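You operate a simulated robot arm through the tools that you are given. There is no shell and no other tool. Be economical: measure what you need, move in short steps, check, and stop when the job is done.

You run a simulated robot arm. Do the job below in one go: nothing can be reset, and whatever is moved stays where it is left.

TASK
Put things in order on the table. At the end: the yellow clip stands where the orange brush stood; the black sample pot stands where the purple cloth stood; the purple cloth stands on top of the nets box; the orange brush stands where the black sample pot stood; whatever was shut is shut again. Leave all else as you found it, and nothing knocked over.

It is judged by the outcome, as a careful person would: the job done as asked, and still so three seconds after it is handed in. It fails if anything else is knocked over, pushed out of place, dropped, spilled or broken. Flat cloth is picked up by pressing the open fingertips on it (5 to 10 N) and closing them slowly along it; thin cloth reads only 2 to 8 mm in the jaws.

THE ROBOT
A 6-joint arm with a two-finger gripper, fixed in place. Base frame: the origin is at the foot of the arm, x ahead of it, y to its left, z up; the work surface is at about z = 0. Lengths are in cm, angles in rad, forces in N, time in s.
With the tool pointing down near the work surface it reaches from about 24 to 62 cm from the base axis. Its first joint turns from -1.152 to 1.152 rad. Payload 1.37 kg.
The TCP is the grasp point between the finger pads, 2.2 cm short of the fingertips. In the tool frame z runs along the fingers and y along their closing line. The gripper opens to 9.2 cm. The gripper's body begins 6.5 cm behind the TCP.
Orientation is that of the tool frame in the base frame, as a unit quaternion [x, y, z, w]. With the fingers straight down and closing along the base's y, the tool's x points along the base's -x, its y along +y and its z along -z.

THE INTERFACE
- The arm moves only by the tool drive_tool. Its argument "steps" is a list of rows, each an object (a shift or turn left out is 0, a gripper value left out holds the last) with "slide": the shift along the base's x, y, z in units of 200 mm (1.0 is 200 mm), a list of three; "dr": the turn, a rotation vector about the base's x, y, z in units of 120 degrees (1.0 is 120 degrees), a list of three; "gripper": the finger opening in cm, from 0 to 9.2. In form: [{"slide": [tx, ty, tz], "dr": [wx, wy, wz], "gripper": gripper}, ...]. A call has 1 to 8 rows; each row is the pose to reach, as a shift and turn from the pose commanded when the call began. A call with a number of a shift or a turn outside -1 to 1 is refused whole. Rows are played at 5 a second. More than 5 cm and 0.15 rad between two rows, or a gripper value outside its range, and nothing of the call is played. Where a pose cannot be reached the arm comes as near as it can. A force on the tool above 40 N (or 10 N above the force at the start of the call, whichever is more), or a blocked arm, ends the call early, and 0.2 s more pass. Each finger halts on what it meets, pressing with about 26 N; the grip force reading is that of the motor and also rises with nothing between the fingers. The clock runs only during rows and for 0.2 s after the last one: add rows that repeat a pose to give the fingers time. It gives the time, the measured TCP pose, the force on the tool (base axes), the opening and the grip force at its end, in the units of the frame above (readings bear some noise), with the torque about the TCP (base axes, N m) and any sound that the robot's microphone picked up.
- Cameras (640 x 400 px; columns grow to the right, rows downward): "scene" is fixed at [3.4, -43.12, 58.27]; the picture's right is [0.78, -0.62, 0.00], its down [-0.36, -0.46, -0.81] and it looks along [0.50, 0.64, -0.58] (base axes); focal length 313 px, centre (320, 200). "wrist" rides on the gripper at [7.1, 1.9, -10.2] in the tool frame; the picture's right is [-0.26, 0.96, 0.00], its down [-0.75, -0.20, -0.63] and it looks along [-0.60, -0.16, 0.78] (tool axes); focal length 280 px, centre (320, 200). There is no depth. A picture from a camera that has moved, and an enlarged one, comes with that camera's place and axes in the base frame and with its lens.
- capture(camera): a new picture of that camera. No time passes.
- zoom(camera, box): a new picture of the part [left, top, right, bottom] of that camera's present view, enlarged. No time passes.
- hand_in(): hands the job in; it is judged then, once.

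Work in short steps. Places have to be worked out from the pictures, the camera data and where the tool is seen: move nearer, look again, correct. Check each grasp and each placing, and mend what went wrong. You have 120 turns and 68 pictures in all, those below and enlarged ones among them. Open the gripper and draw the arm clear of the work before you hand the job in, unless the task says otherwise; then end with one line.

The tools are called after ">>>" as a command line: name --argument value ..., lists and objects as JSON in quotes. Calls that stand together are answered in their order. drive_tool: Moves the arm, as the interface text tells. Its arguments: {"type":"object","properties":{"steps":{"type":"array"}},"required":["steps"]} The other tools are called the same way: capture (camera) takes a picture; zoom (camera, box) takes an enlarged picture of a part of a camera's view; hand_in () hands the job in.

At the start:

```text
time: 0.0
tool_pos: [47.2, 8.16, 36.35]
ee_rot: [0.0, 1.0, 0.0, -0.001]
ft_force: [-0.8, -0.6, -0.1]
torque: [-0.04, 0.0, 0.01]
opening: 9.21
grasp_force: 0.0
```

scene: 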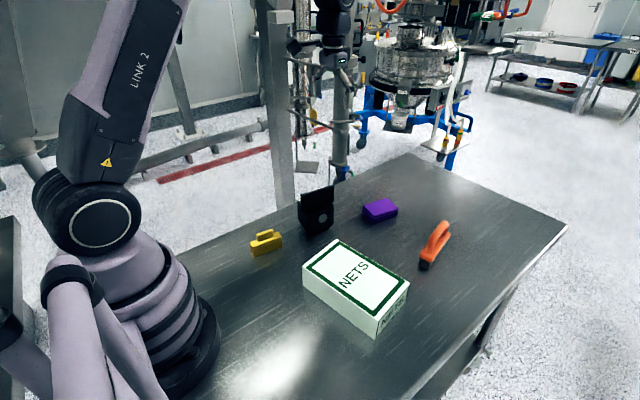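
wrist: 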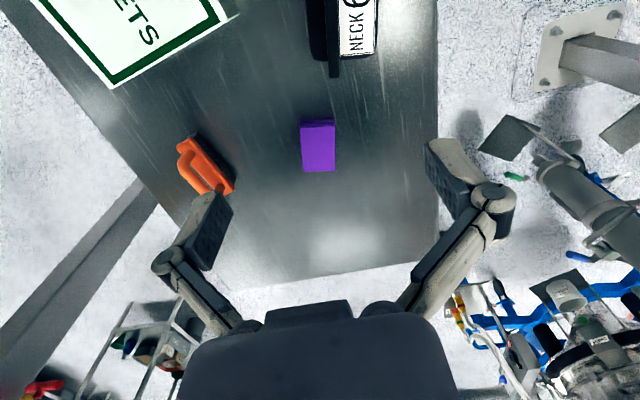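

I start by looking closer at the objects in the scene view.

>>> zoom --camera "scene" --box '[230, 170, 480, 340]'

>>> zoom --camera "wrist" --box '[60, 0, 460, 250]'

```text
2.35 times, centred on (355, 255) of scene
camera zoom: at [3.4, -43.12, 58.27], right [0.78, -0.62, 0.0], down [-0.36, -0.46, -0.81], along [0.5, 0.64, -0.58], focal length 736 px, centre (238, 71)
```

zoom: 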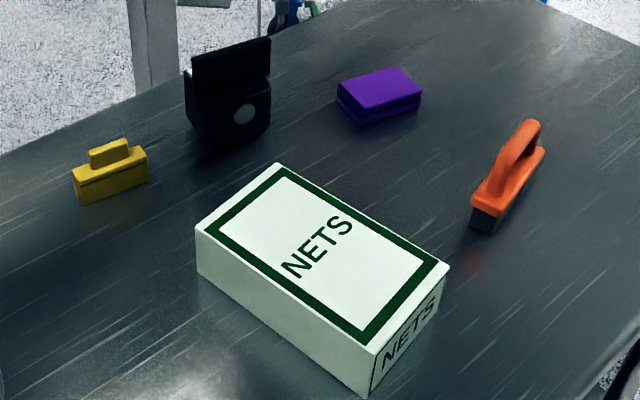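

```text
1.60 times, centred on (260, 125) of wrist
camera zoom: at [40.23, 10.02, 46.45], right [0.26, 0.96, 0.0], down [0.75, -0.2, 0.63], along [0.6, -0.16, -0.78], focal length 449 px, centre (416, 320)
```

zoom: 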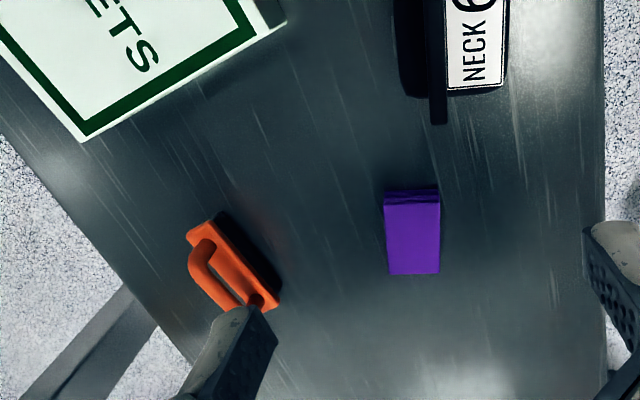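

Positions estimated: cloth ≈(62.7,3.8), brush ≈(60,-16.3), pot ≈(44,10), clip ≈(29,12), box top centre ≈(36.8,-12) z≈6. I draw the tool back to get the pot and clip into wrist view.

>>> drive_tool --steps '[{"slide": [-0.24, 0, 0]}, {"slide": [-0.48, 0, 0]}, {"slide": [-0.7, 0, 0]}, {"slide": [-0.7, 0, 0]}]'

>>> capture --camera "wrist"

```text
time: 1.0
tool_pos: [33.22, 7.95, 36.46]
ee_rot: [0.0, 1.0, 0.0, 0.0]
ft_force: [-0.4, -0.1, -0.6]
torque: [-0.01, -0.02, 0.02]
opening: 9.18
grasp_force: 0.0
```

```text
63 pictures are left
camera wrist: at [26.27, 9.91, 46.53], right [0.26, 0.97, 0.0], down [0.75, -0.2, 0.63], along [0.6, -0.16, -0.78], focal length 280 px, centre (320, 200)
```

wrist: 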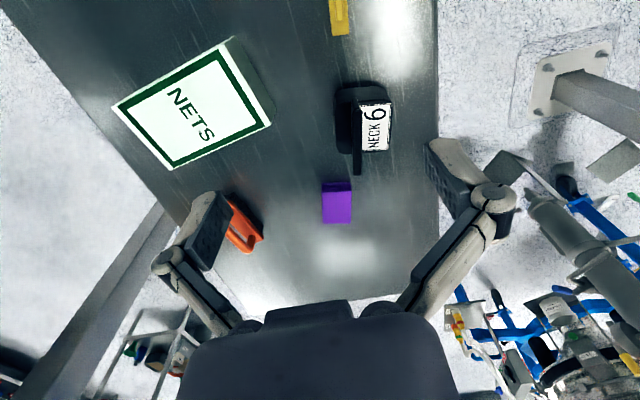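

>>> zoom --camera "wrist" --box '[300, 60, 428, 140]'

>>> zoom --camera "scene" --box '[276, 180, 356, 230]'

```text
5.00 times, centred on (364, 100) of wrist
camera zoom: at [26.27, 9.91, 46.53], right [0.26, 0.97, 0.0], down [0.75, -0.2, 0.63], along [0.6, -0.16, -0.78], focal length 1402 px, centre (100, 700)
```

zoom: 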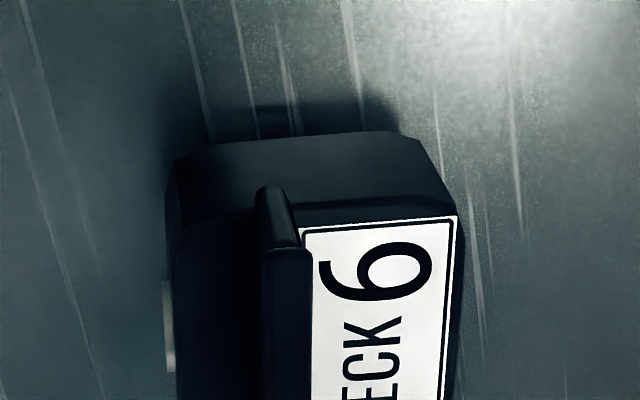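

```text
8.00 times, centred on (316, 205) of scene
camera zoom: at [3.39, -43.12, 58.27], right [0.78, -0.62, 0.0], down [-0.36, -0.46, -0.81], along [0.5, 0.64, -0.58], focal length 2501 px, centre (352, 160)
```

zoom: 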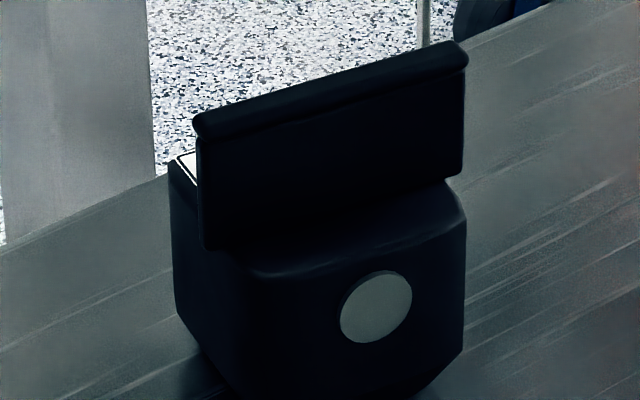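

The pot is a chamfered block with an upright fin on top and a label behind it; it and the cloth appear yawed about −15°. I go toward the cloth at mid height, turning the tool −15°, and look.

>>> drive_tool --steps '[{"slide": [0.2, -0.02, -0.1], "dr": [0, 0, -0.03]}, {"slide": [0.38, -0.06, -0.22], "dr": [0, 0, -0.06]}, {"slide": [0.55, -0.09, -0.36], "dr": [0, 0, -0.09]}, {"slide": [0.7, -0.12, -0.52], "dr": [0, 0, -0.125]}, {"slide": [0.83, -0.15, -0.67], "dr": [0, 0, -0.125]}, {"slide": [0.94, -0.15, -0.8], "dr": [0, 0, -0.125]}, {"slide": [0.94, -0.15, -0.8], "dr": [0, 0, -0.125]}]'

>>> capture --camera "wrist"

>>> capture --camera "scene"

```text
time: 2.6
tool_pos: [52.22, 5.35, 20.35]
ee_rot: [0.131, 0.991, 0.0, 0.001]
ft_force: [-0.4, -0.3, 0.2]
torque: [-0.02, 0.01, 0.0]
opening: 9.21
grasp_force: 0.0
```

```text
60 pictures are left
camera wrist: at [45.94, 8.92, 30.42], right [0.5, 0.86, 0.0], down [0.67, -0.39, 0.63], along [0.54, -0.31, -0.78], focal length 280 px, centre (320, 200)
```

wrist: 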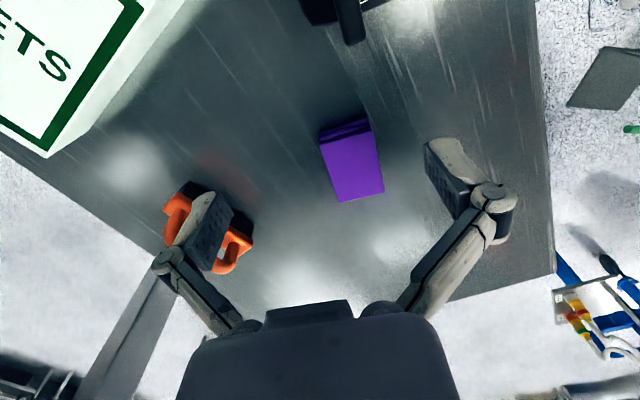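

```text
59 pictures are left
```

scene: 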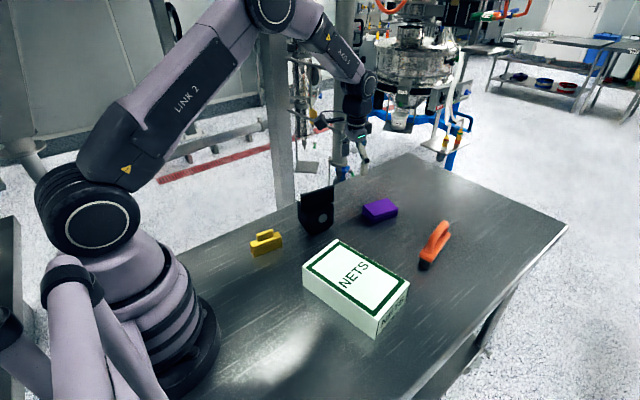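

The cloth is now just above the wrist view's centre; I enlarge it to measure its corners.

>>> zoom --camera "wrist" --box '[288, 100, 416, 220]'

>>> zoom --camera "scene" --box '[340, 180, 468, 280]'

```text
3.33 times, centred on (352, 160) of wrist
camera zoom: at [45.94, 8.92, 30.42], right [0.5, 0.86, 0.0], down [0.67, -0.39, 0.63], along [0.54, -0.31, -0.78], focal length 935 px, centre (213, 333)
```

zoom: 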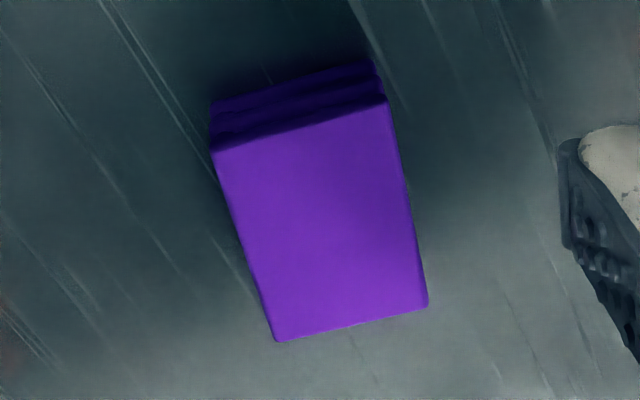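

```text
4.00 times, centred on (404, 230) of scene
camera zoom: at [3.4, -43.12, 58.27], right [0.78, -0.62, 0.0], down [-0.36, -0.46, -0.81], along [0.5, 0.64, -0.58], focal length 1250 px, centre (-16, 80)
```

zoom: 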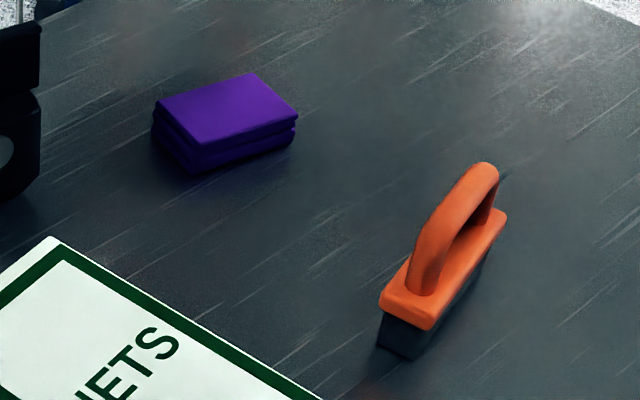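

Cloth: centre ≈(62.8,3.75), 8.2×5.6×3.5 cm, yaw ≈−14.5°. I go above it slightly short of centre (61.6,4.05) at z≈8.

>>> drive_tool --steps '[{"slide": [0.15, -0.02, -0.15]}, {"slide": [0.3, -0.04, -0.3]}, {"slide": [0.42, -0.055, -0.42]}, {"slide": [0.475, -0.06, -0.55]}, {"slide": [0.475, -0.06, -0.62]}, {"slide": [0.475, -0.06, -0.62]}]'

>>> capture --camera "wrist"

```text
time: 4.0
tool_pos: [61.8, 3.91, 7.89]
ee_rot: [0.13, 0.991, 0.0, 0.0]
ft_force: [0.3, 1.0, -1.1]
torque: [0.03, -0.02, 0.01]
opening: 9.19
grasp_force: 0.2
```

```text
56 pictures are left
camera wrist: at [55.57, 7.54, 17.97], right [0.5, 0.86, 0.0], down [0.67, -0.39, 0.63], along [0.54, -0.31, -0.78], focal length 280 px, centre (320, 200)
```

wrist: 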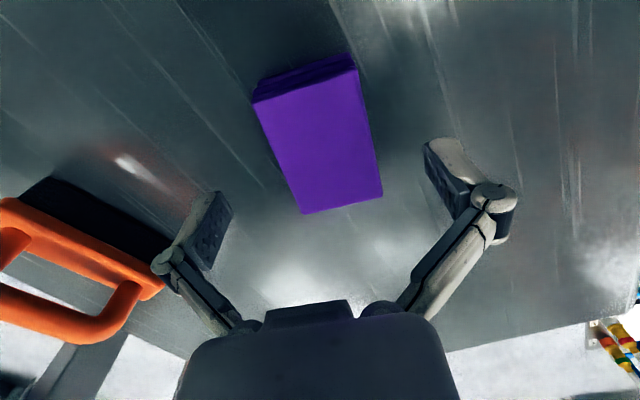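

Cloth sits centred between the fingers. I descend to z≈2.6 and close gently toward 5.2.

>>> drive_tool --steps '[{"slide": [0, 0, -0.14]}, {"slide": [0, 0, -0.265]}, {"slide": [0, 0, -0.265], "gripper": 7}, {"slide": [0, 0, -0.265], "gripper": 6}, {"slide": [0, 0, -0.265], "gripper": 5.2}, {"slide": [0, 0, -0.265], "gripper": 4.8}, {"slide": [0, 0, -0.265], "gripper": 4.5}]'

```text
time: 5.6
tool_pos: [61.97, 3.72, 2.39]
ee_rot: [0.13, 0.992, 0.0, 0.001]
ft_force: [-0.7, -0.4, 2.7]
torque: [-0.02, 0.05, 0.01]
opening: 5.93
grasp_force: 26.1
```

Cloth held at 5.9 cm opening. Lift straight up and check.

>>> drive_tool --steps '[{"slide": [0, 0, 0.1]}, {"slide": [0, 0, 0.25]}, {"slide": [-0.08, -0.02, 0.42]}, {"slide": [-0.16, -0.06, 0.6]}, {"slide": [-0.16, -0.06, 0.6]}]'

>>> capture --camera "scene"

```text
time: 6.8
tool_pos: [58.37, 2.68, 14.59]
ee_rot: [0.132, 0.991, 0.0, 0.0]
ft_force: [0.5, -0.6, 0.2]
torque: [0.04, -0.02, 0.02]
opening: 5.92
grasp_force: 26.3
```

```text
55 pictures are left
```

scene: 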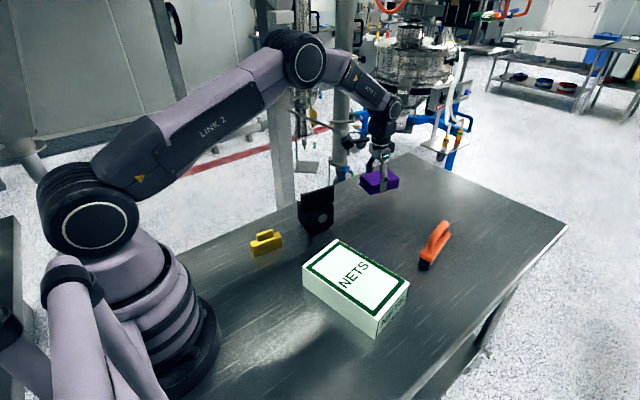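

Cloth held firmly. I carry it over the box at height 14.6 cm.

>>> drive_tool --steps '[{"slide": [-0.19, -0.12, 0]}, {"slide": [-0.38, -0.245, 0]}, {"slide": [-0.57, -0.37, 0]}, {"slide": [-0.76, -0.49, 0]}, {"slide": [-0.94, -0.61, 0]}, {"slide": [-0.94, -0.61, 0]}]'

>>> drive_tool --steps '[{"slide": [-0.17, -0.105, 0]}, {"slide": [-0.17, -0.105, -0.15]}, {"slide": [-0.17, -0.105, -0.25]}, {"slide": [-0.17, -0.105, -0.25]}]'

>>> zoom --camera "scene" --box '[260, 180, 460, 340]'

```text
time: 8.2
tool_pos: [39.77, -9.2, 14.58]
ee_rot: [0.13, 0.991, -0.001, 0.001]
ft_force: [0.2, 0.3, -0.5]
torque: [0.02, 0.03, 0.01]
opening: 5.89
grasp_force: 26.1
```

```text
time: 9.2
tool_pos: [36.3, -11.59, 9.6]
ee_rot: [0.131, 0.991, 0.0, 0.0]
ft_force: [1.0, 0.4, 0.4]
torque: [0.02, 0.0, 0.02]
opening: 5.91
grasp_force: 25.9
```

```text
2.50 times, centred on (360, 260) of scene
camera zoom: at [3.4, -43.12, 58.27], right [0.78, -0.62, 0.0], down [-0.36, -0.46, -0.81], along [0.5, 0.64, -0.58], focal length 782 px, centre (220, 50)
```

zoom: 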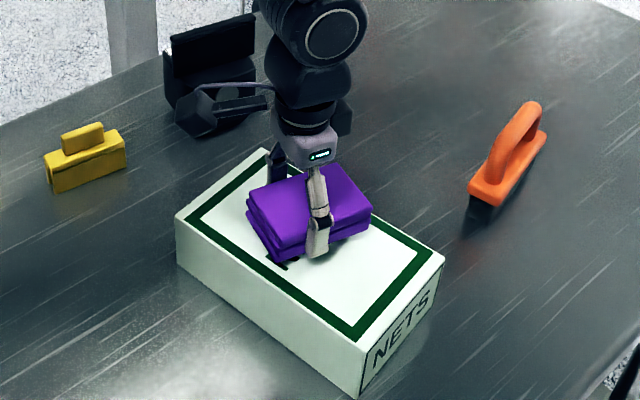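

Well centred over the box and about 1 cm above. I lower slowly to feel contact.

>>> drive_tool --steps '[{"slide": [0, 0, -0.025]}, {"slide": [0, 0, -0.045]}, {"slide": [0, 0, -0.045]}]'

```text
time: 10.0
tool_pos: [36.31, -11.51, 9.01]
ee_rot: [0.131, 0.991, 0.0, 0.002]
ft_force: [-3.3, 0.5, 23.2]
torque: [0.05, 0.09, 0.06]
opening: 5.88
grasp_force: 25.6
```

Contact at z≈9.0 (23 N). Back off slightly and open a little on each side.

>>> drive_tool --steps '[{"slide": [0, 0, 0.012]}, {"slide": [0, 0, 0.012]}]'

>>> drive_tool --steps '[{"slide": [0, 0, 0], "gripper": 6.5}, {"slide": [0, 0, 0], "gripper": 7.5}, {"slide": [0, 0, 0], "gripper": 9}, {"slide": [0, 0, 0], "gripper": 9}, {"slide": [0, 0, 0.15], "gripper": 9}, {"slide": [0, 0, 0.4], "gripper": 9}, {"slide": [0, 0, 0.6], "gripper": 9}, {"slide": [0, 0, 0.6], "gripper": 9}]'

>>> zoom --camera "scene" --box '[260, 180, 460, 340]'

```text
time: 10.6
tool_pos: [36.0, -11.58, 8.98]
ee_rot: [0.13, 0.991, 0.0, -0.001]
ft_force: [0.3, 0.9, -0.1]
torque: [0.0, 0.01, -0.02]
opening: 5.89
grasp_force: 26.0
```

```text
time: 12.4
tool_pos: [36.03, -11.27, 20.99]
ee_rot: [0.131, 0.991, 0.0, 0.0]
ft_force: [0.4, -0.8, -0.5]
torque: [0.01, -0.01, 0.03]
opening: 8.99
grasp_force: 0.0
```

```text
2.50 times, centred on (360, 260) of scene
camera zoom: at [3.39, -43.12, 58.27], right [0.78, -0.62, 0.0], down [-0.36, -0.46, -0.81], along [0.5, 0.64, -0.58], focal length 782 px, centre (220, 50)
```

zoom: 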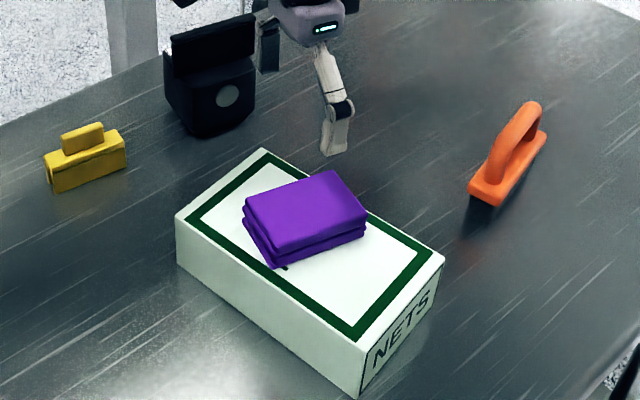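

The cloth lies on the box. Next I view the pot closely: move to about (33,8,22).

>>> drive_tool --steps '[{"slide": [-0.03, 0.2, 0.05]}, {"slide": [-0.06, 0.4, 0.05]}, {"slide": [-0.1, 0.6, 0.05]}, {"slide": [-0.12, 0.8, 0.05]}, {"slide": [-0.15, 0.96, 0.05]}, {"slide": [-0.15, 0.96, 0.05]}]'

>>> capture --camera "wrist"

>>> zoom --camera "scene" --box '[276, 170, 356, 240]'

```text
time: 13.8
tool_pos: [32.97, 7.78, 21.77]
ee_rot: [0.13, 0.991, 0.0, 0.0]
ft_force: [-0.5, -0.9, 0.3]
torque: [0.03, 0.01, 0.03]
opening: 8.98
grasp_force: 0.0
```

```text
52 pictures are left
camera wrist: at [26.68, 11.39, 31.92], right [0.5, 0.86, 0.0], down [0.67, -0.39, 0.63], along [0.54, -0.31, -0.78], focal length 280 px, centre (320, 200)
```

wrist: 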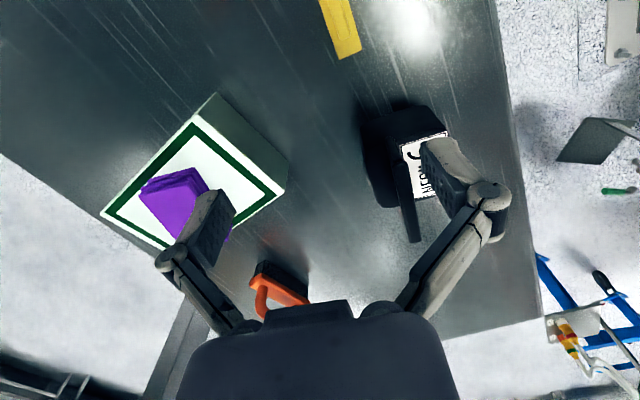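

```text
5.71 times, centred on (316, 205) of scene
camera zoom: at [3.4, -43.12, 58.27], right [0.78, -0.62, 0.0], down [-0.36, -0.46, -0.81], along [0.5, 0.64, -0.58], focal length 1786 px, centre (343, 171)
```

zoom: 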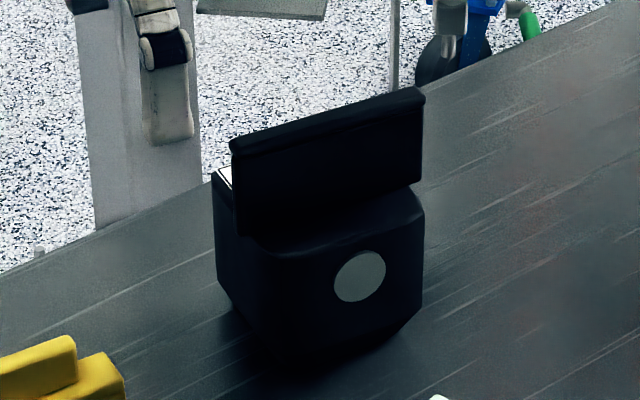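

The finger hides part of it; I shift +y 7 cm and look again.

>>> drive_tool --steps '[{"slide": [0, 0.17, 0]}, {"slide": [0.05, 0.35, 0]}, {"slide": [0.1, 0.4, 0]}, {"slide": [0.1, 0.4, 0]}]'

>>> capture --camera "wrist"

```text
time: 14.8
tool_pos: [35.03, 15.49, 22.0]
ee_rot: [0.131, 0.991, 0.0, 0.0]
ft_force: [-0.7, -0.1, -0.2]
torque: [-0.02, 0.01, 0.0]
opening: 9.02
grasp_force: 0.1
```

```text
50 pictures are left
camera wrist: at [28.77, 19.1, 32.13], right [0.5, 0.86, 0.0], down [0.67, -0.39, 0.63], along [0.54, -0.31, -0.78], focal length 280 px, centre (320, 200)
```

wrist: 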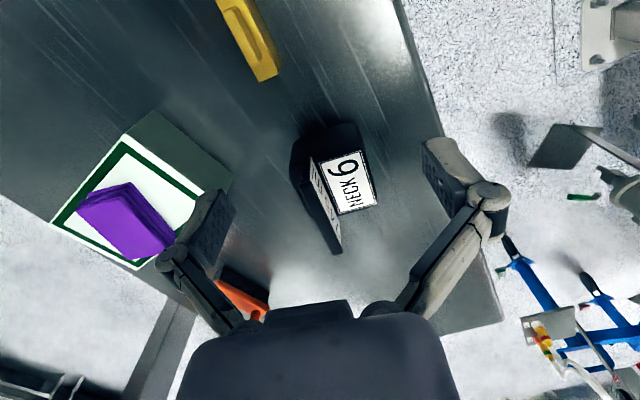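

>>> zoom --camera "wrist" --box '[264, 110, 408, 260]'

```text
2.67 times, centred on (336, 185) of wrist
camera zoom: at [28.77, 19.1, 32.13], right [0.5, 0.86, 0.0], down [0.67, -0.39, 0.63], along [0.54, -0.31, -0.78], focal length 748 px, centre (277, 240)
```

zoom: 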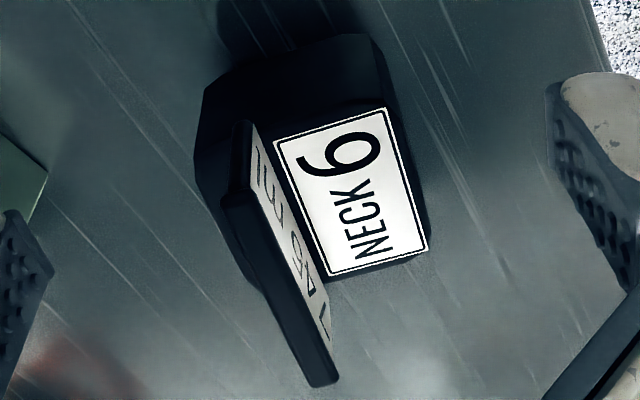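

There is also writing on the fin's far face. To read it and measure the pot, I yaw the tool so the wrist camera looks toward −y from the pot's left side.

>>> drive_tool --steps '[{"slide": [0.1, 0.05, 0], "dr": [0, 0, -0.068]}, {"slide": [0.2, 0.1, 0], "dr": [0, 0, -0.136]}, {"slide": [0.3, 0.15, 0], "dr": [0, 0, -0.204]}, {"slide": [0.4, 0.2, 0], "dr": [0, 0, -0.272]}, {"slide": [0.4, 0.2, 0], "dr": [0, 0, -0.34]}, {"slide": [0.4, 0.2, 0], "dr": [0, 0, -0.408]}, {"slide": [0.4, 0.2, 0], "dr": [0, 0, -0.476]}, {"slide": [0.4, 0.2, 0], "dr": [0, 0, -0.544]}]'

>>> drive_tool --steps '[{"slide": [0, 0, -0.15], "dr": [0, 0, -0.06]}, {"slide": [0, 0, -0.3], "dr": [0, 0, -0.08]}, {"slide": [0, 0, -0.45], "dr": [0, 0, -0.08]}, {"slide": [0, 0, -0.45], "dr": [0, 0, -0.08]}]'

>>> capture --camera "wrist"

```text
time: 16.6
tool_pos: [43.1, 19.7, 21.96]
ee_rot: [0.646, 0.763, 0.0, 0.0]
ft_force: [0.0, -0.1, -0.2]
torque: [0.0, 0.01, 0.02]
opening: 9.0
grasp_force: 0.0
```

```text
time: 17.6
tool_pos: [43.41, 19.71, 12.87]
ee_rot: [0.707, 0.708, 0.0, -0.001]
ft_force: [-0.2, 0.8, -0.3]
torque: [-0.02, 0.03, 0.04]
opening: 9.0
grasp_force: 0.0
```

```text
48 pictures are left
camera wrist: at [45.36, 26.77, 23.04], right [0.97, -0.26, 0.0], down [-0.2, -0.75, 0.63], along [-0.16, -0.6, -0.78], focal length 280 px, centre (320, 200)
```

wrist: 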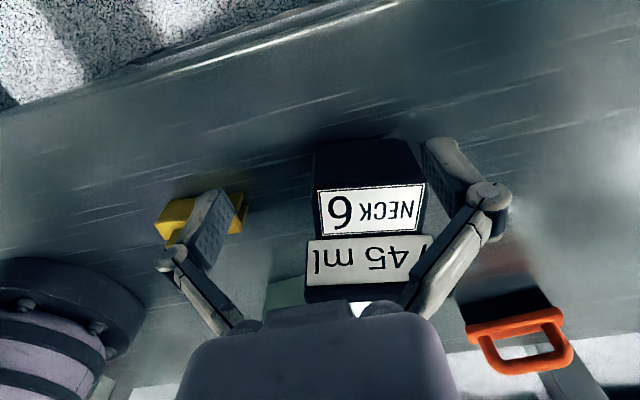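

>>> zoom --camera "wrist" --box '[280, 120, 450, 320]'

```text
2.00 times, centred on (365, 220) of wrist
camera zoom: at [45.36, 26.77, 23.04], right [0.97, -0.26, 0.0], down [-0.2, -0.75, 0.63], along [-0.16, -0.6, -0.78], focal length 561 px, centre (230, 160)
```

zoom: 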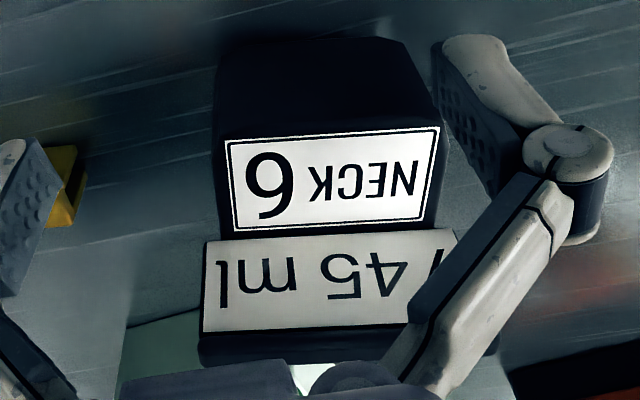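

The writing is just labels ("NECK 6", "45 ml"). To get the body's profile I now look along its length from the −x side.

>>> drive_tool --steps '[{"slide": [0, 0, 0.2], "dr": [0, 0, 0]}, {"slide": [-0.1, 0, 0.35], "dr": [0, 0, 0.068]}, {"slide": [-0.2, 0, 0.35], "dr": [0, 0, 0.136]}, {"slide": [-0.3, -0.05, 0.35], "dr": [0, 0, 0.204]}, {"slide": [-0.4, -0.1, 0.35], "dr": [0, 0, 0.272]}, {"slide": [-0.5, -0.1, 0.35], "dr": [0, 0, 0.34]}, {"slide": [-0.6, -0.15, 0.35], "dr": [0, 0, 0.408]}, {"slide": [-0.75, -0.2, 0.35], "dr": [0, 0, 0.476]}]'

>>> drive_tool --steps '[{"dr": [0, 0, 0.068], "slide": [0, 0, -0.1]}, {"dr": [0, 0, 0.136], "slide": [0, 0, -0.2]}, {"dr": [0, 0, 0.204], "slide": [0, 0, -0.3]}, {"dr": [0, 0, 0.272], "slide": [0, 0, -0.35]}, {"dr": [0, 0, 0.272], "slide": [0, 0, -0.35]}]'

>>> capture --camera "wrist"

```text
time: 19.4
tool_pos: [28.12, 15.59, 19.68]
ee_rot: [0.281, 0.96, 0.0, 0.0]
ft_force: [0.8, 0.1, 0.4]
torque: [-0.01, -0.01, -0.01]
opening: 9.02
grasp_force: 0.1
```

```text
time: 20.6
tool_pos: [28.43, 15.73, 12.75]
ee_rot: [0.0, 1.0, 0.0, 0.0]
ft_force: [0.0, -0.2, 1.2]
torque: [0.0, -0.02, 0.02]
opening: 8.97
grasp_force: 0.0
```

```text
46 pictures are left
camera wrist: at [21.35, 17.62, 22.92], right [0.26, 0.96, 0.0], down [0.75, -0.2, 0.63], along [0.6, -0.16, -0.78], focal length 280 px, centre (320, 200)
```

wrist: 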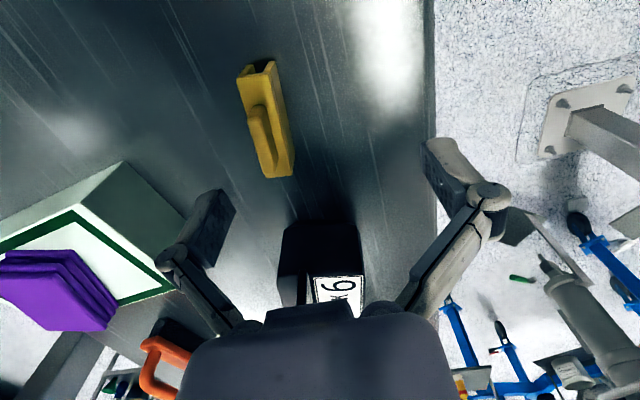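

>>> zoom --camera "wrist" --box '[255, 200, 395, 310]'

>>> zoom --camera "wrist" --box '[215, 40, 325, 190]'

```text
3.64 times, centred on (325, 255) of wrist
camera zoom: at [21.35, 17.62, 22.92], right [0.26, 0.96, 0.0], down [0.75, -0.2, 0.63], along [0.6, -0.16, -0.78], focal length 1020 px, centre (302, 0)
```

zoom: 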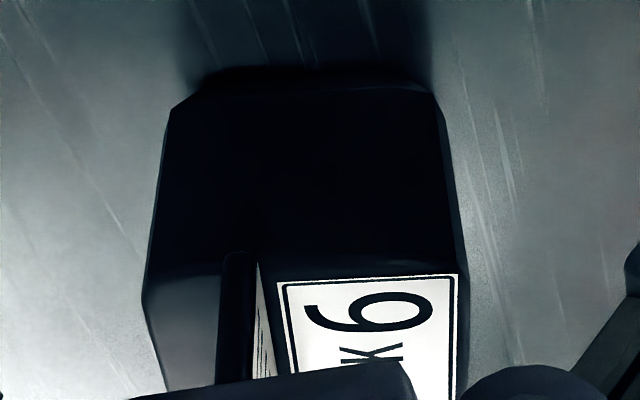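

```text
2.67 times, centred on (270, 115) of wrist
camera zoom: at [21.35, 17.62, 22.92], right [0.26, 0.96, 0.0], down [0.75, -0.2, 0.63], along [0.6, -0.16, -0.78], focal length 748 px, centre (453, 427)
```

zoom: 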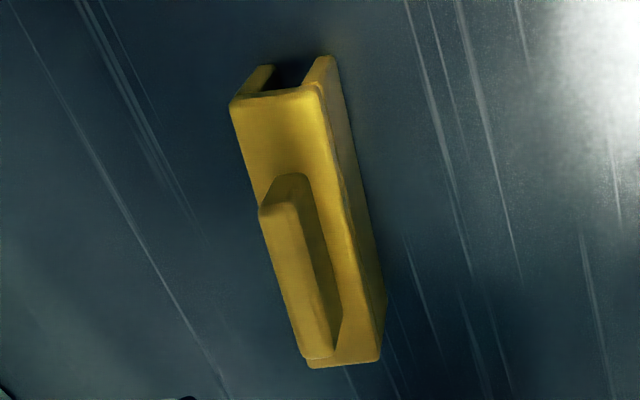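

Pot: body ≈8.2×8×8 cm centred ≈(45.0,11.3), fin (≈1.1 cm thick) from z 8 to ≈13.6 centred ≈(44,9.9), yaw −14.5°. I hover above the fin with the tool yawed −15° to check.

>>> drive_tool --steps '[{"slide": [0, 0, 0.24]}, {"slide": [0.1, -0.03, 0.4], "dr": [0, 0, -0.04]}, {"slide": [0.3, -0.1, 0.4], "dr": [0, 0, -0.08]}, {"slide": [0.5, -0.17, 0.4], "dr": [0, 0, -0.12]}, {"slide": [0.65, -0.24, 0.4], "dr": [0, 0, -0.12]}, {"slide": [0.77, -0.29, 0.33], "dr": [0, 0, -0.12], "gripper": 6}, {"slide": [0.77, -0.29, 0.3], "dr": [0, 0, -0.12], "gripper": 6}, {"slide": [0.77, -0.29, 0.3], "dr": [0, 0, -0.12], "gripper": 6}]'

>>> capture --camera "wrist"

>>> zoom --camera "scene" --box '[266, 130, 366, 240]'

```text
time: 22.4
tool_pos: [43.44, 9.87, 18.83]
ee_rot: [0.126, 0.992, 0.0, 0.0]
ft_force: [-0.6, 0.0, -0.4]
torque: [0.01, -0.01, 0.0]
opening: 6.01
grasp_force: 0.0
```

```text
43 pictures are left
camera wrist: at [37.16, 13.57, 29.09], right [0.5, 0.87, 0.0], down [0.68, -0.39, 0.63], along [0.54, -0.31, -0.78], focal length 280 px, centre (320, 200)
```

wrist: 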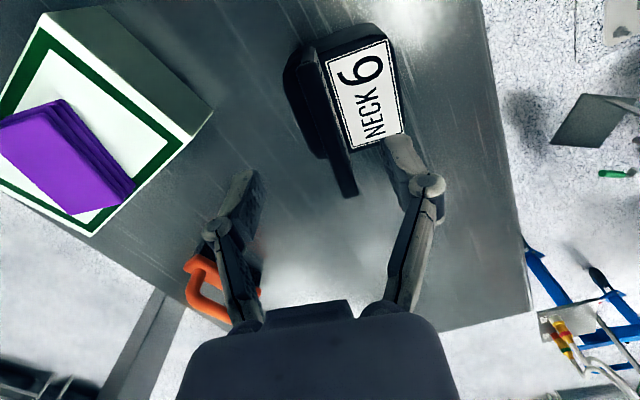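

```text
3.64 times, centred on (316, 185) of scene
camera zoom: at [3.4, -43.12, 58.27], right [0.78, -0.62, 0.0], down [-0.36, -0.46, -0.81], along [0.5, 0.64, -0.58], focal length 1137 px, centre (334, 254)
```

zoom: 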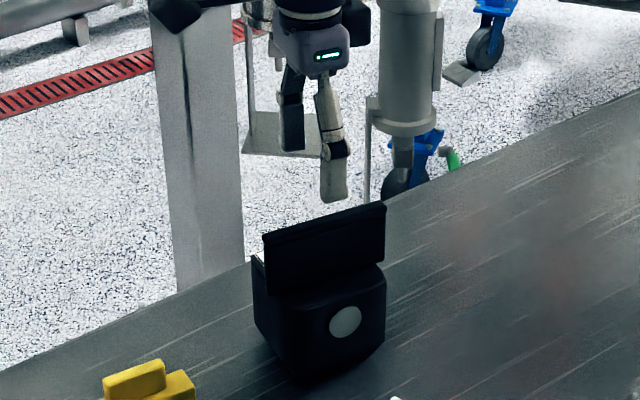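

Fin centre looks like ≈(43.9,10.3). I adjust, descend to tips just past the fin top, and check.

>>> drive_tool --steps '[{"slide": [0.02, 0.022, -0.1]}, {"slide": [0.02, 0.022, -0.22]}, {"slide": [0.02, 0.022, -0.22]}]'

>>> zoom --camera "wrist" --box '[200, 0, 460, 250]'

>>> zoom --camera "scene" --box '[276, 150, 356, 230]'

```text
time: 23.2
tool_pos: [43.8, 10.21, 14.39]
ee_rot: [0.126, 0.992, -0.001, 0.0]
ft_force: [0.9, 0.1, 0.5]
torque: [-0.01, 0.03, 0.0]
opening: 6.02
grasp_force: 0.0
```

```text
1.60 times, centred on (330, 125) of wrist
camera zoom: at [37.61, 13.82, 24.61], right [0.5, 0.87, 0.0], down [0.68, -0.39, 0.63], along [0.54, -0.31, -0.78], focal length 449 px, centre (304, 320)
```

zoom: 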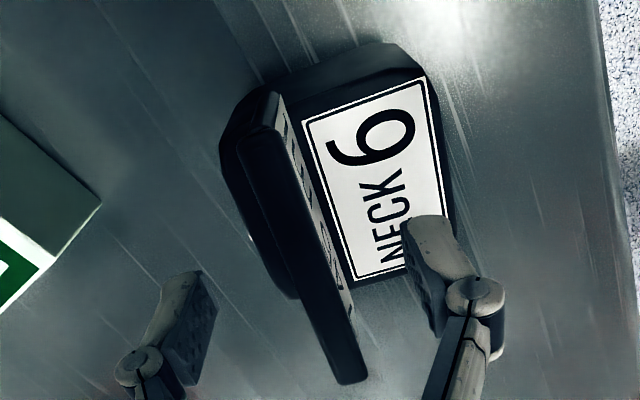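

```text
5.00 times, centred on (316, 190) of scene
camera zoom: at [3.4, -43.12, 58.27], right [0.78, -0.62, 0.0], down [-0.36, -0.46, -0.81], along [0.5, 0.64, -0.58], focal length 1563 px, centre (340, 250)
```

zoom: 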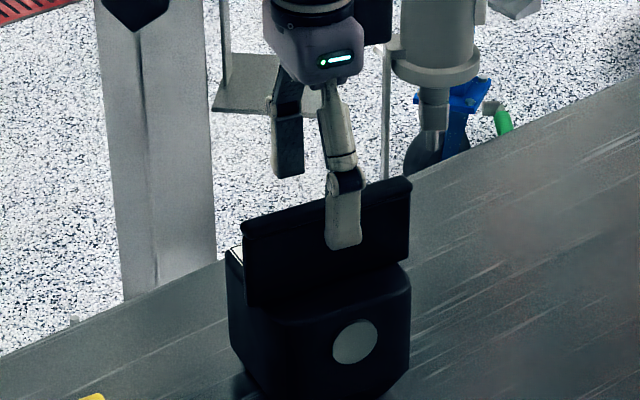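

The fin is nicely between the fingers. Descend 3 cm and close gradually.

>>> drive_tool --steps '[{"slide": [0, 0, -0.08]}, {"slide": [0, 0, -0.145]}, {"slide": [0, 0, -0.145], "gripper": 4.5}, {"slide": [0, 0, -0.145], "gripper": 3}, {"slide": [0, 0, -0.145], "gripper": 2}, {"slide": [0, 0, -0.145], "gripper": 1.2}, {"slide": [0, 0, -0.145], "gripper": 0.8}, {"slide": [0, 0, -0.145], "gripper": 0.6}]'

```text
time: 25.0
tool_pos: [44.0, 10.28, 11.57]
ee_rot: [0.126, 0.992, 0.001, 0.0]
ft_force: [0.2, 0.5, -1.0]
torque: [0.01, -0.01, -0.02]
opening: 1.14
grasp_force: 26.2
```

Gripped at 1.14 cm with no side force. I lift slightly and check the load and that the whole pot comes along.

>>> drive_tool --steps '[{"slide": [0, 0, 0.05]}, {"slide": [0, 0, 0.1]}, {"slide": [0, 0, 0.1]}]'

>>> zoom --camera "scene" --box '[276, 150, 376, 250]'

```text
time: 25.8
tool_pos: [44.11, 10.37, 13.84]
ee_rot: [0.127, 0.992, 0.0, 0.0]
ft_force: [0.5, -0.2, -2.0]
torque: [-0.04, 0.03, 0.02]
opening: 1.11
grasp_force: 25.7
```

```text
4.00 times, centred on (326, 200) of scene
camera zoom: at [3.4, -43.12, 58.27], right [0.78, -0.62, 0.0], down [-0.36, -0.46, -0.81], along [0.5, 0.64, -0.58], focal length 1250 px, centre (296, 200)
```

zoom: 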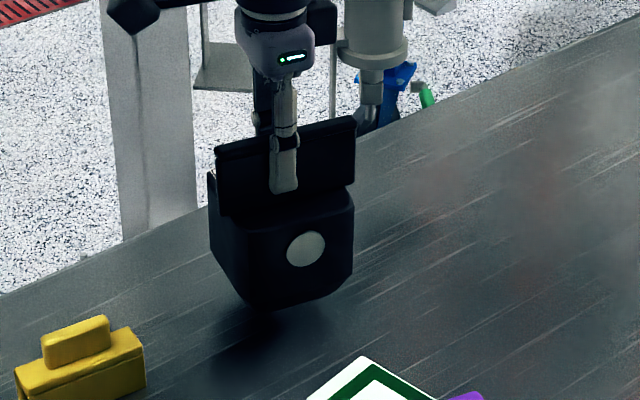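

The pot lifts whole and light (~2 N). I carry it toward the cloth's old place (TCP target ≈(61.7,2.8)).

>>> drive_tool --steps '[{"slide": [0.15, -0.065, 0.05]}, {"slide": [0.33, -0.14, 0.05]}, {"slide": [0.51, -0.215, 0.05]}, {"slide": [0.69, -0.29, 0.05]}, {"slide": [0.82, -0.345, 0.04]}, {"slide": [0.885, -0.375, 0.0]}, {"slide": [0.885, -0.375, 0.0]}]'

>>> capture --camera "scene"

```text
time: 27.4
tool_pos: [61.81, 2.7, 13.66]
ee_rot: [0.126, 0.992, 0.0, 0.0]
ft_force: [-0.4, 0.5, -2.3]
torque: [-0.03, 0.03, 0.0]
opening: 1.12
grasp_force: 25.7
```

```text
38 pictures are left
```

scene: 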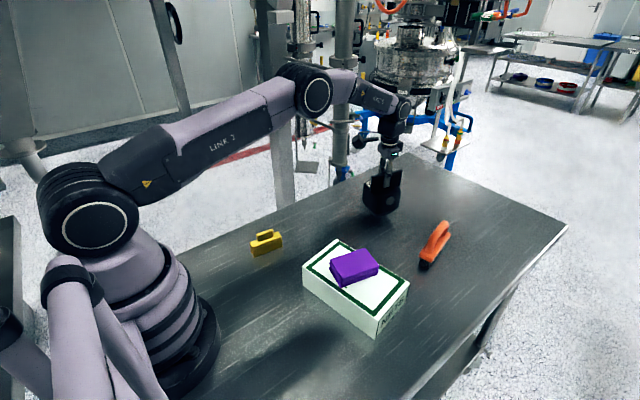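

Reached (61.8,2.7). Lower slowly until it touches down.

>>> drive_tool --steps '[{"slide": [0, 0, -0.05]}, {"slide": [0, 0, -0.085]}, {"slide": [0, 0, -0.1]}, {"slide": [0, 0, -0.1]}]'

```text
time: 28.4
tool_pos: [61.73, 2.71, 11.58]
ee_rot: [0.127, 0.992, -0.001, 0.001]
ft_force: [-0.7, 0.2, 2.4]
torque: [0.08, 0.24, 0.03]
opening: 1.12
grasp_force: 25.8
```

Touchdown at the same height as the grasp. Open and rise straight up.

>>> drive_tool --steps '[{"slide": [0, 0, 0], "gripper": 2}, {"slide": [0, 0, 0], "gripper": 4}, {"slide": [0, 0, 0], "gripper": 5}, {"slide": [0, 0, 0.1], "gripper": 5}, {"slide": [0, 0, 0.25], "gripper": 5}, {"slide": [-0.05, 0, 0.4], "gripper": 5}, {"slide": [-0.15, 0, 0.5], "gripper": 5}, {"slide": [-0.15, 0, 0.5], "gripper": 5}]'

>>> capture --camera "scene"

>>> capture --camera "wrist"

```text
time: 30.2
tool_pos: [58.63, 2.65, 21.72]
ee_rot: [0.126, 0.992, 0.0, 0.0]
ft_force: [-0.1, 0.2, 0.1]
torque: [-0.02, -0.03, 0.01]
opening: 5.0
grasp_force: 0.0
```

```text
37 pictures are left
```

scene: 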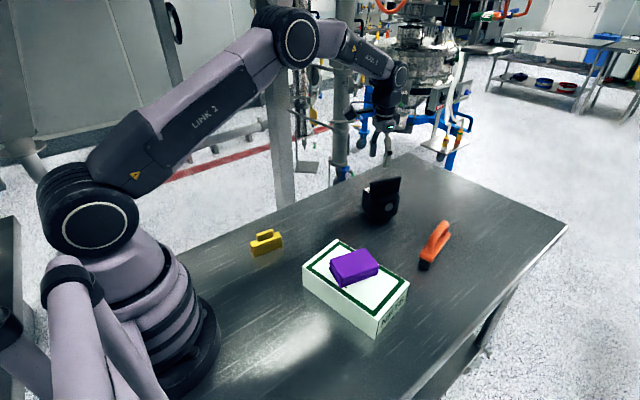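

```text
36 pictures are left
camera wrist: at [52.35, 6.25, 31.82], right [0.5, 0.87, 0.0], down [0.68, -0.39, 0.63], along [0.54, -0.31, -0.78], focal length 280 px, centre (320, 200)
```

wrist: 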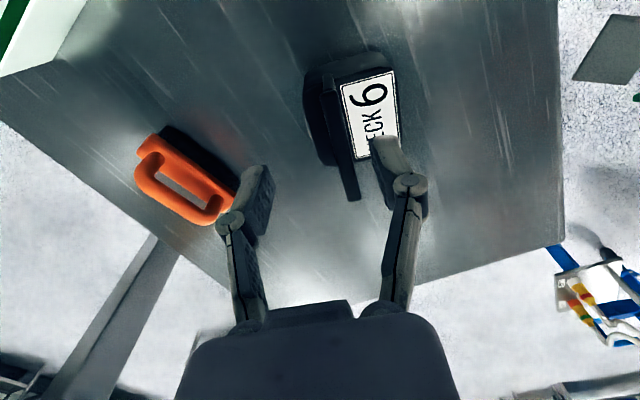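

Pot stands upright on the cloth's old spot. Now I measure the brush; view it from nearer with the tool moved to −y.

>>> drive_tool --steps '[{"slide": [-0.1, -0.2, 0], "dr": [0, 0, 0.05]}, {"slide": [-0.2, -0.4, 0], "dr": [0, 0, 0.1]}, {"slide": [-0.3, -0.6, 0], "dr": [0, 0, 0.12]}, {"slide": [-0.38, -0.7, 0], "dr": [0, 0, 0.12]}, {"slide": [-0.38, -0.7, 0], "dr": [0, 0, 0.12], "gripper": 8}]'

>>> capture --camera "wrist"

```text
time: 31.4
tool_pos: [51.03, -11.2, 21.38]
ee_rot: [0.001, 1.0, 0.001, 0.0]
ft_force: [-0.6, -1.3, 0.9]
torque: [-0.01, -0.01, 0.01]
opening: 8.0
grasp_force: 0.1
```

```text
35 pictures are left
camera wrist: at [43.98, -9.31, 31.55], right [0.26, 0.96, 0.0], down [0.75, -0.21, 0.63], along [0.6, -0.17, -0.78], focal length 280 px, centre (320, 200)
```

wrist: 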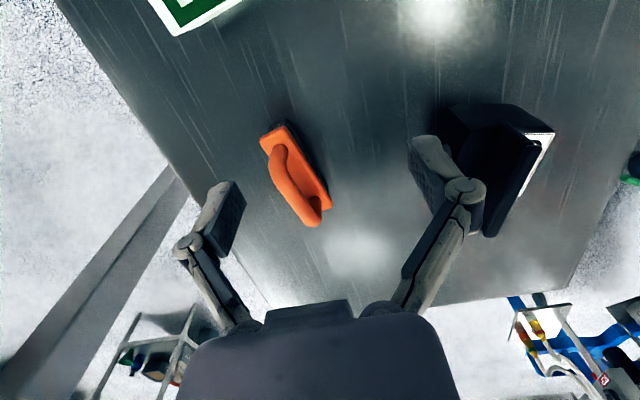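

>>> zoom --camera "wrist" --box '[235, 105, 363, 240]'

```text
2.96 times, centred on (299, 172) of wrist
camera zoom: at [43.98, -9.31, 31.55], right [0.26, 0.96, 0.0], down [0.75, -0.21, 0.63], along [0.6, -0.17, -0.78], focal length 831 px, centre (382, 282)
```

zoom: 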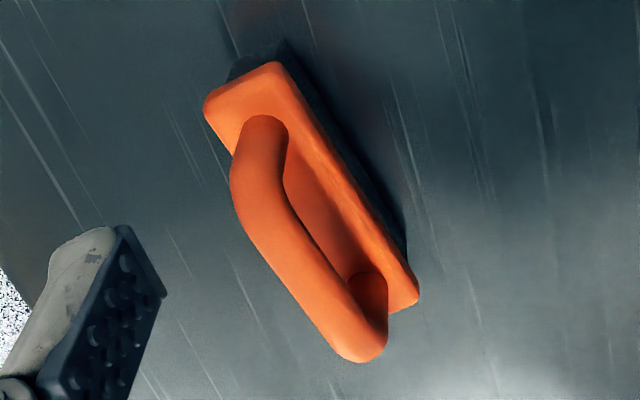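

Brush: base ≈12×3.3 cm, yaw ≈+11.5°, centre ≈(61,−16.7), handle bar top at z≈8.5–9. I hover over the handle with yaw +12°.

>>> drive_tool --steps '[{"slide": [0.12, -0.08, -0.1], "dr": [0, 0, 0.03], "gripper": 6}, {"slide": [0.24, -0.15, -0.2], "dr": [0, 0, 0.06]}, {"slide": [0.35, -0.22, -0.3], "dr": [0, 0, 0.095]}, {"slide": [0.45, -0.285, -0.37], "dr": [0, 0, 0.095]}, {"slide": [0.45, -0.285, -0.42], "dr": [0, 0, 0.095]}, {"slide": [0.45, -0.285, -0.42], "dr": [0, 0, 0.095]}]'

>>> capture --camera "wrist"

>>> zoom --camera "scene" --box '[380, 170, 500, 290]'

```text
time: 32.8
tool_pos: [60.07, -16.83, 13.09]
ee_rot: [-0.098, 0.995, 0.0, 0.0]
ft_force: [0.4, -0.4, -0.7]
torque: [0.01, -0.03, 0.01]
opening: 6.01
grasp_force: 0.0
```

```text
33 pictures are left
camera wrist: at [52.85, -16.32, 23.25], right [0.07, 1.0, 0.0], down [0.78, -0.05, 0.63], along [0.62, -0.04, -0.78], focal length 280 px, centre (320, 200)
```

wrist: 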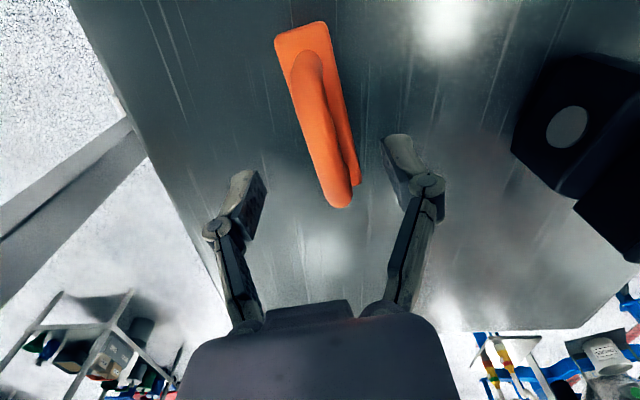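

```text
3.33 times, centred on (440, 230) of scene
camera zoom: at [3.4, -43.12, 58.27], right [0.78, -0.62, 0.0], down [-0.36, -0.46, -0.81], along [0.5, 0.64, -0.58], focal length 1042 px, centre (-80, 100)
```

zoom: 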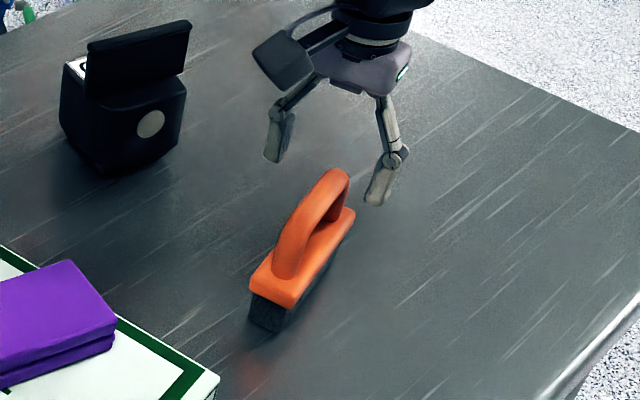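

Bar lies between the fingers, aligned. Descend to z≈7.3 and close.

>>> drive_tool --steps '[{"slide": [0, 0.01, -0.12]}, {"slide": [0, 0.01, -0.22]}, {"slide": [0, 0.01, -0.29]}, {"slide": [0, 0.01, -0.29], "gripper": 4.5}, {"slide": [0, 0.01, -0.29], "gripper": 3}, {"slide": [0, 0.01, -0.29], "gripper": 2}, {"slide": [0, 0.01, -0.29], "gripper": 1.3}, {"slide": [0, 0.01, -0.29], "gripper": 1}]'

>>> zoom --camera "scene" --box '[380, 170, 500, 290]'

```text
time: 34.6
tool_pos: [60.09, -16.79, 7.4]
ee_rot: [-0.098, 0.995, 0.0, 0.0]
ft_force: [-0.6, -0.8, -1.0]
torque: [0.01, 0.02, -0.01]
opening: 1.92
grasp_force: 26.1
```

```text
3.33 times, centred on (440, 230) of scene
camera zoom: at [3.4, -43.12, 58.27], right [0.78, -0.62, 0.0], down [-0.36, -0.46, -0.81], along [0.5, 0.64, -0.58], focal length 1042 px, centre (-80, 100)
```

zoom: 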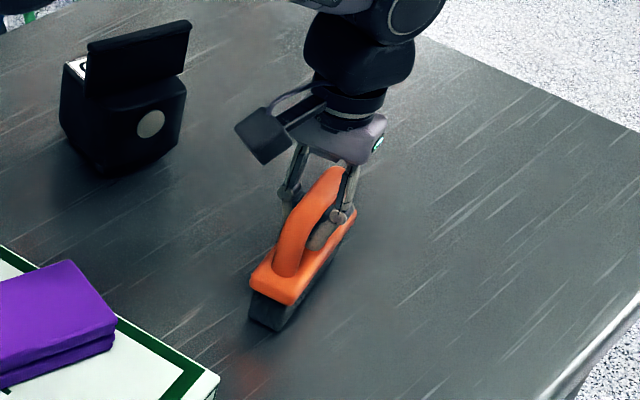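

Brush gripped (1.92 cm). Lift and move inward first.

>>> drive_tool --steps '[{"slide": [0, 0, 0.15]}, {"slide": [0, 0, 0.35]}, {"slide": [-0.1, 0.05, 0.55]}, {"slide": [-0.28, 0.15, 0.65]}, {"slide": [-0.45, 0.3, 0.68]}, {"slide": [-0.55, 0.45, 0.68]}, {"slide": [-0.55, 0.45, 0.68]}]'

>>> capture --camera "scene"

```text
time: 36.2
tool_pos: [48.78, -7.59, 21.37]
ee_rot: [-0.099, 0.995, 0.0, 0.001]
ft_force: [-0.4, -0.4, -1.8]
torque: [0.0, 0.01, 0.02]
opening: 1.97
grasp_force: 26.1
```

```text
30 pictures are left
```

scene: 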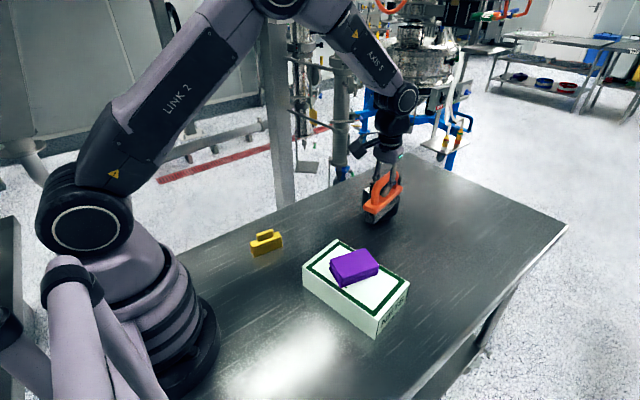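

Brush secure. Carry to the pot's old place, TCP ≈(44.4,11.1), then partway down.

>>> drive_tool --steps '[{"slide": [-0.06, 0.22, 0]}, {"slide": [-0.12, 0.44, 0]}, {"slide": [-0.17, 0.66, 0]}, {"slide": [-0.22, 0.85, 0]}, {"slide": [-0.22, 0.935, -0.15]}, {"slide": [-0.22, 0.935, -0.38]}, {"slide": [-0.22, 0.935, -0.6]}, {"slide": [-0.22, 0.935, -0.6]}]'

>>> drive_tool --steps '[{"slide": [0, 0, -0.05]}, {"slide": [0, 0, -0.085]}, {"slide": [0, 0, -0.105]}, {"slide": [0, 0, -0.105]}]'

>>> zoom --camera "scene" --box '[240, 150, 400, 270]'

```text
time: 38.0
tool_pos: [44.72, 10.95, 8.94]
ee_rot: [-0.099, 0.995, 0.0, 0.0]
ft_force: [0.1, 1.0, -0.8]
torque: [0.03, 0.03, 0.04]
opening: 1.98
grasp_force: 26.0
```

```text
time: 39.0
tool_pos: [44.65, 10.92, 6.97]
ee_rot: [-0.098, 0.995, 0.0, 0.0]
ft_force: [-0.3, -0.4, 2.0]
torque: [-0.01, 0.0, 0.03]
opening: 1.94
grasp_force: 26.8
```

```text
3.33 times, centred on (320, 210) of scene
camera zoom: at [3.39, -43.12, 58.27], right [0.78, -0.62, 0.0], down [-0.36, -0.46, -0.81], along [0.5, 0.64, -0.58], focal length 1042 px, centre (320, 167)
```

zoom: 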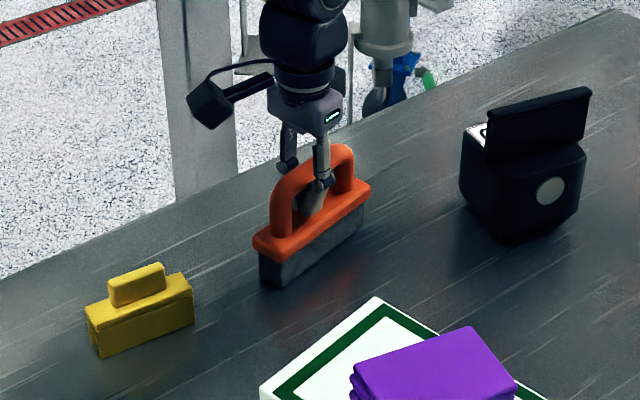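

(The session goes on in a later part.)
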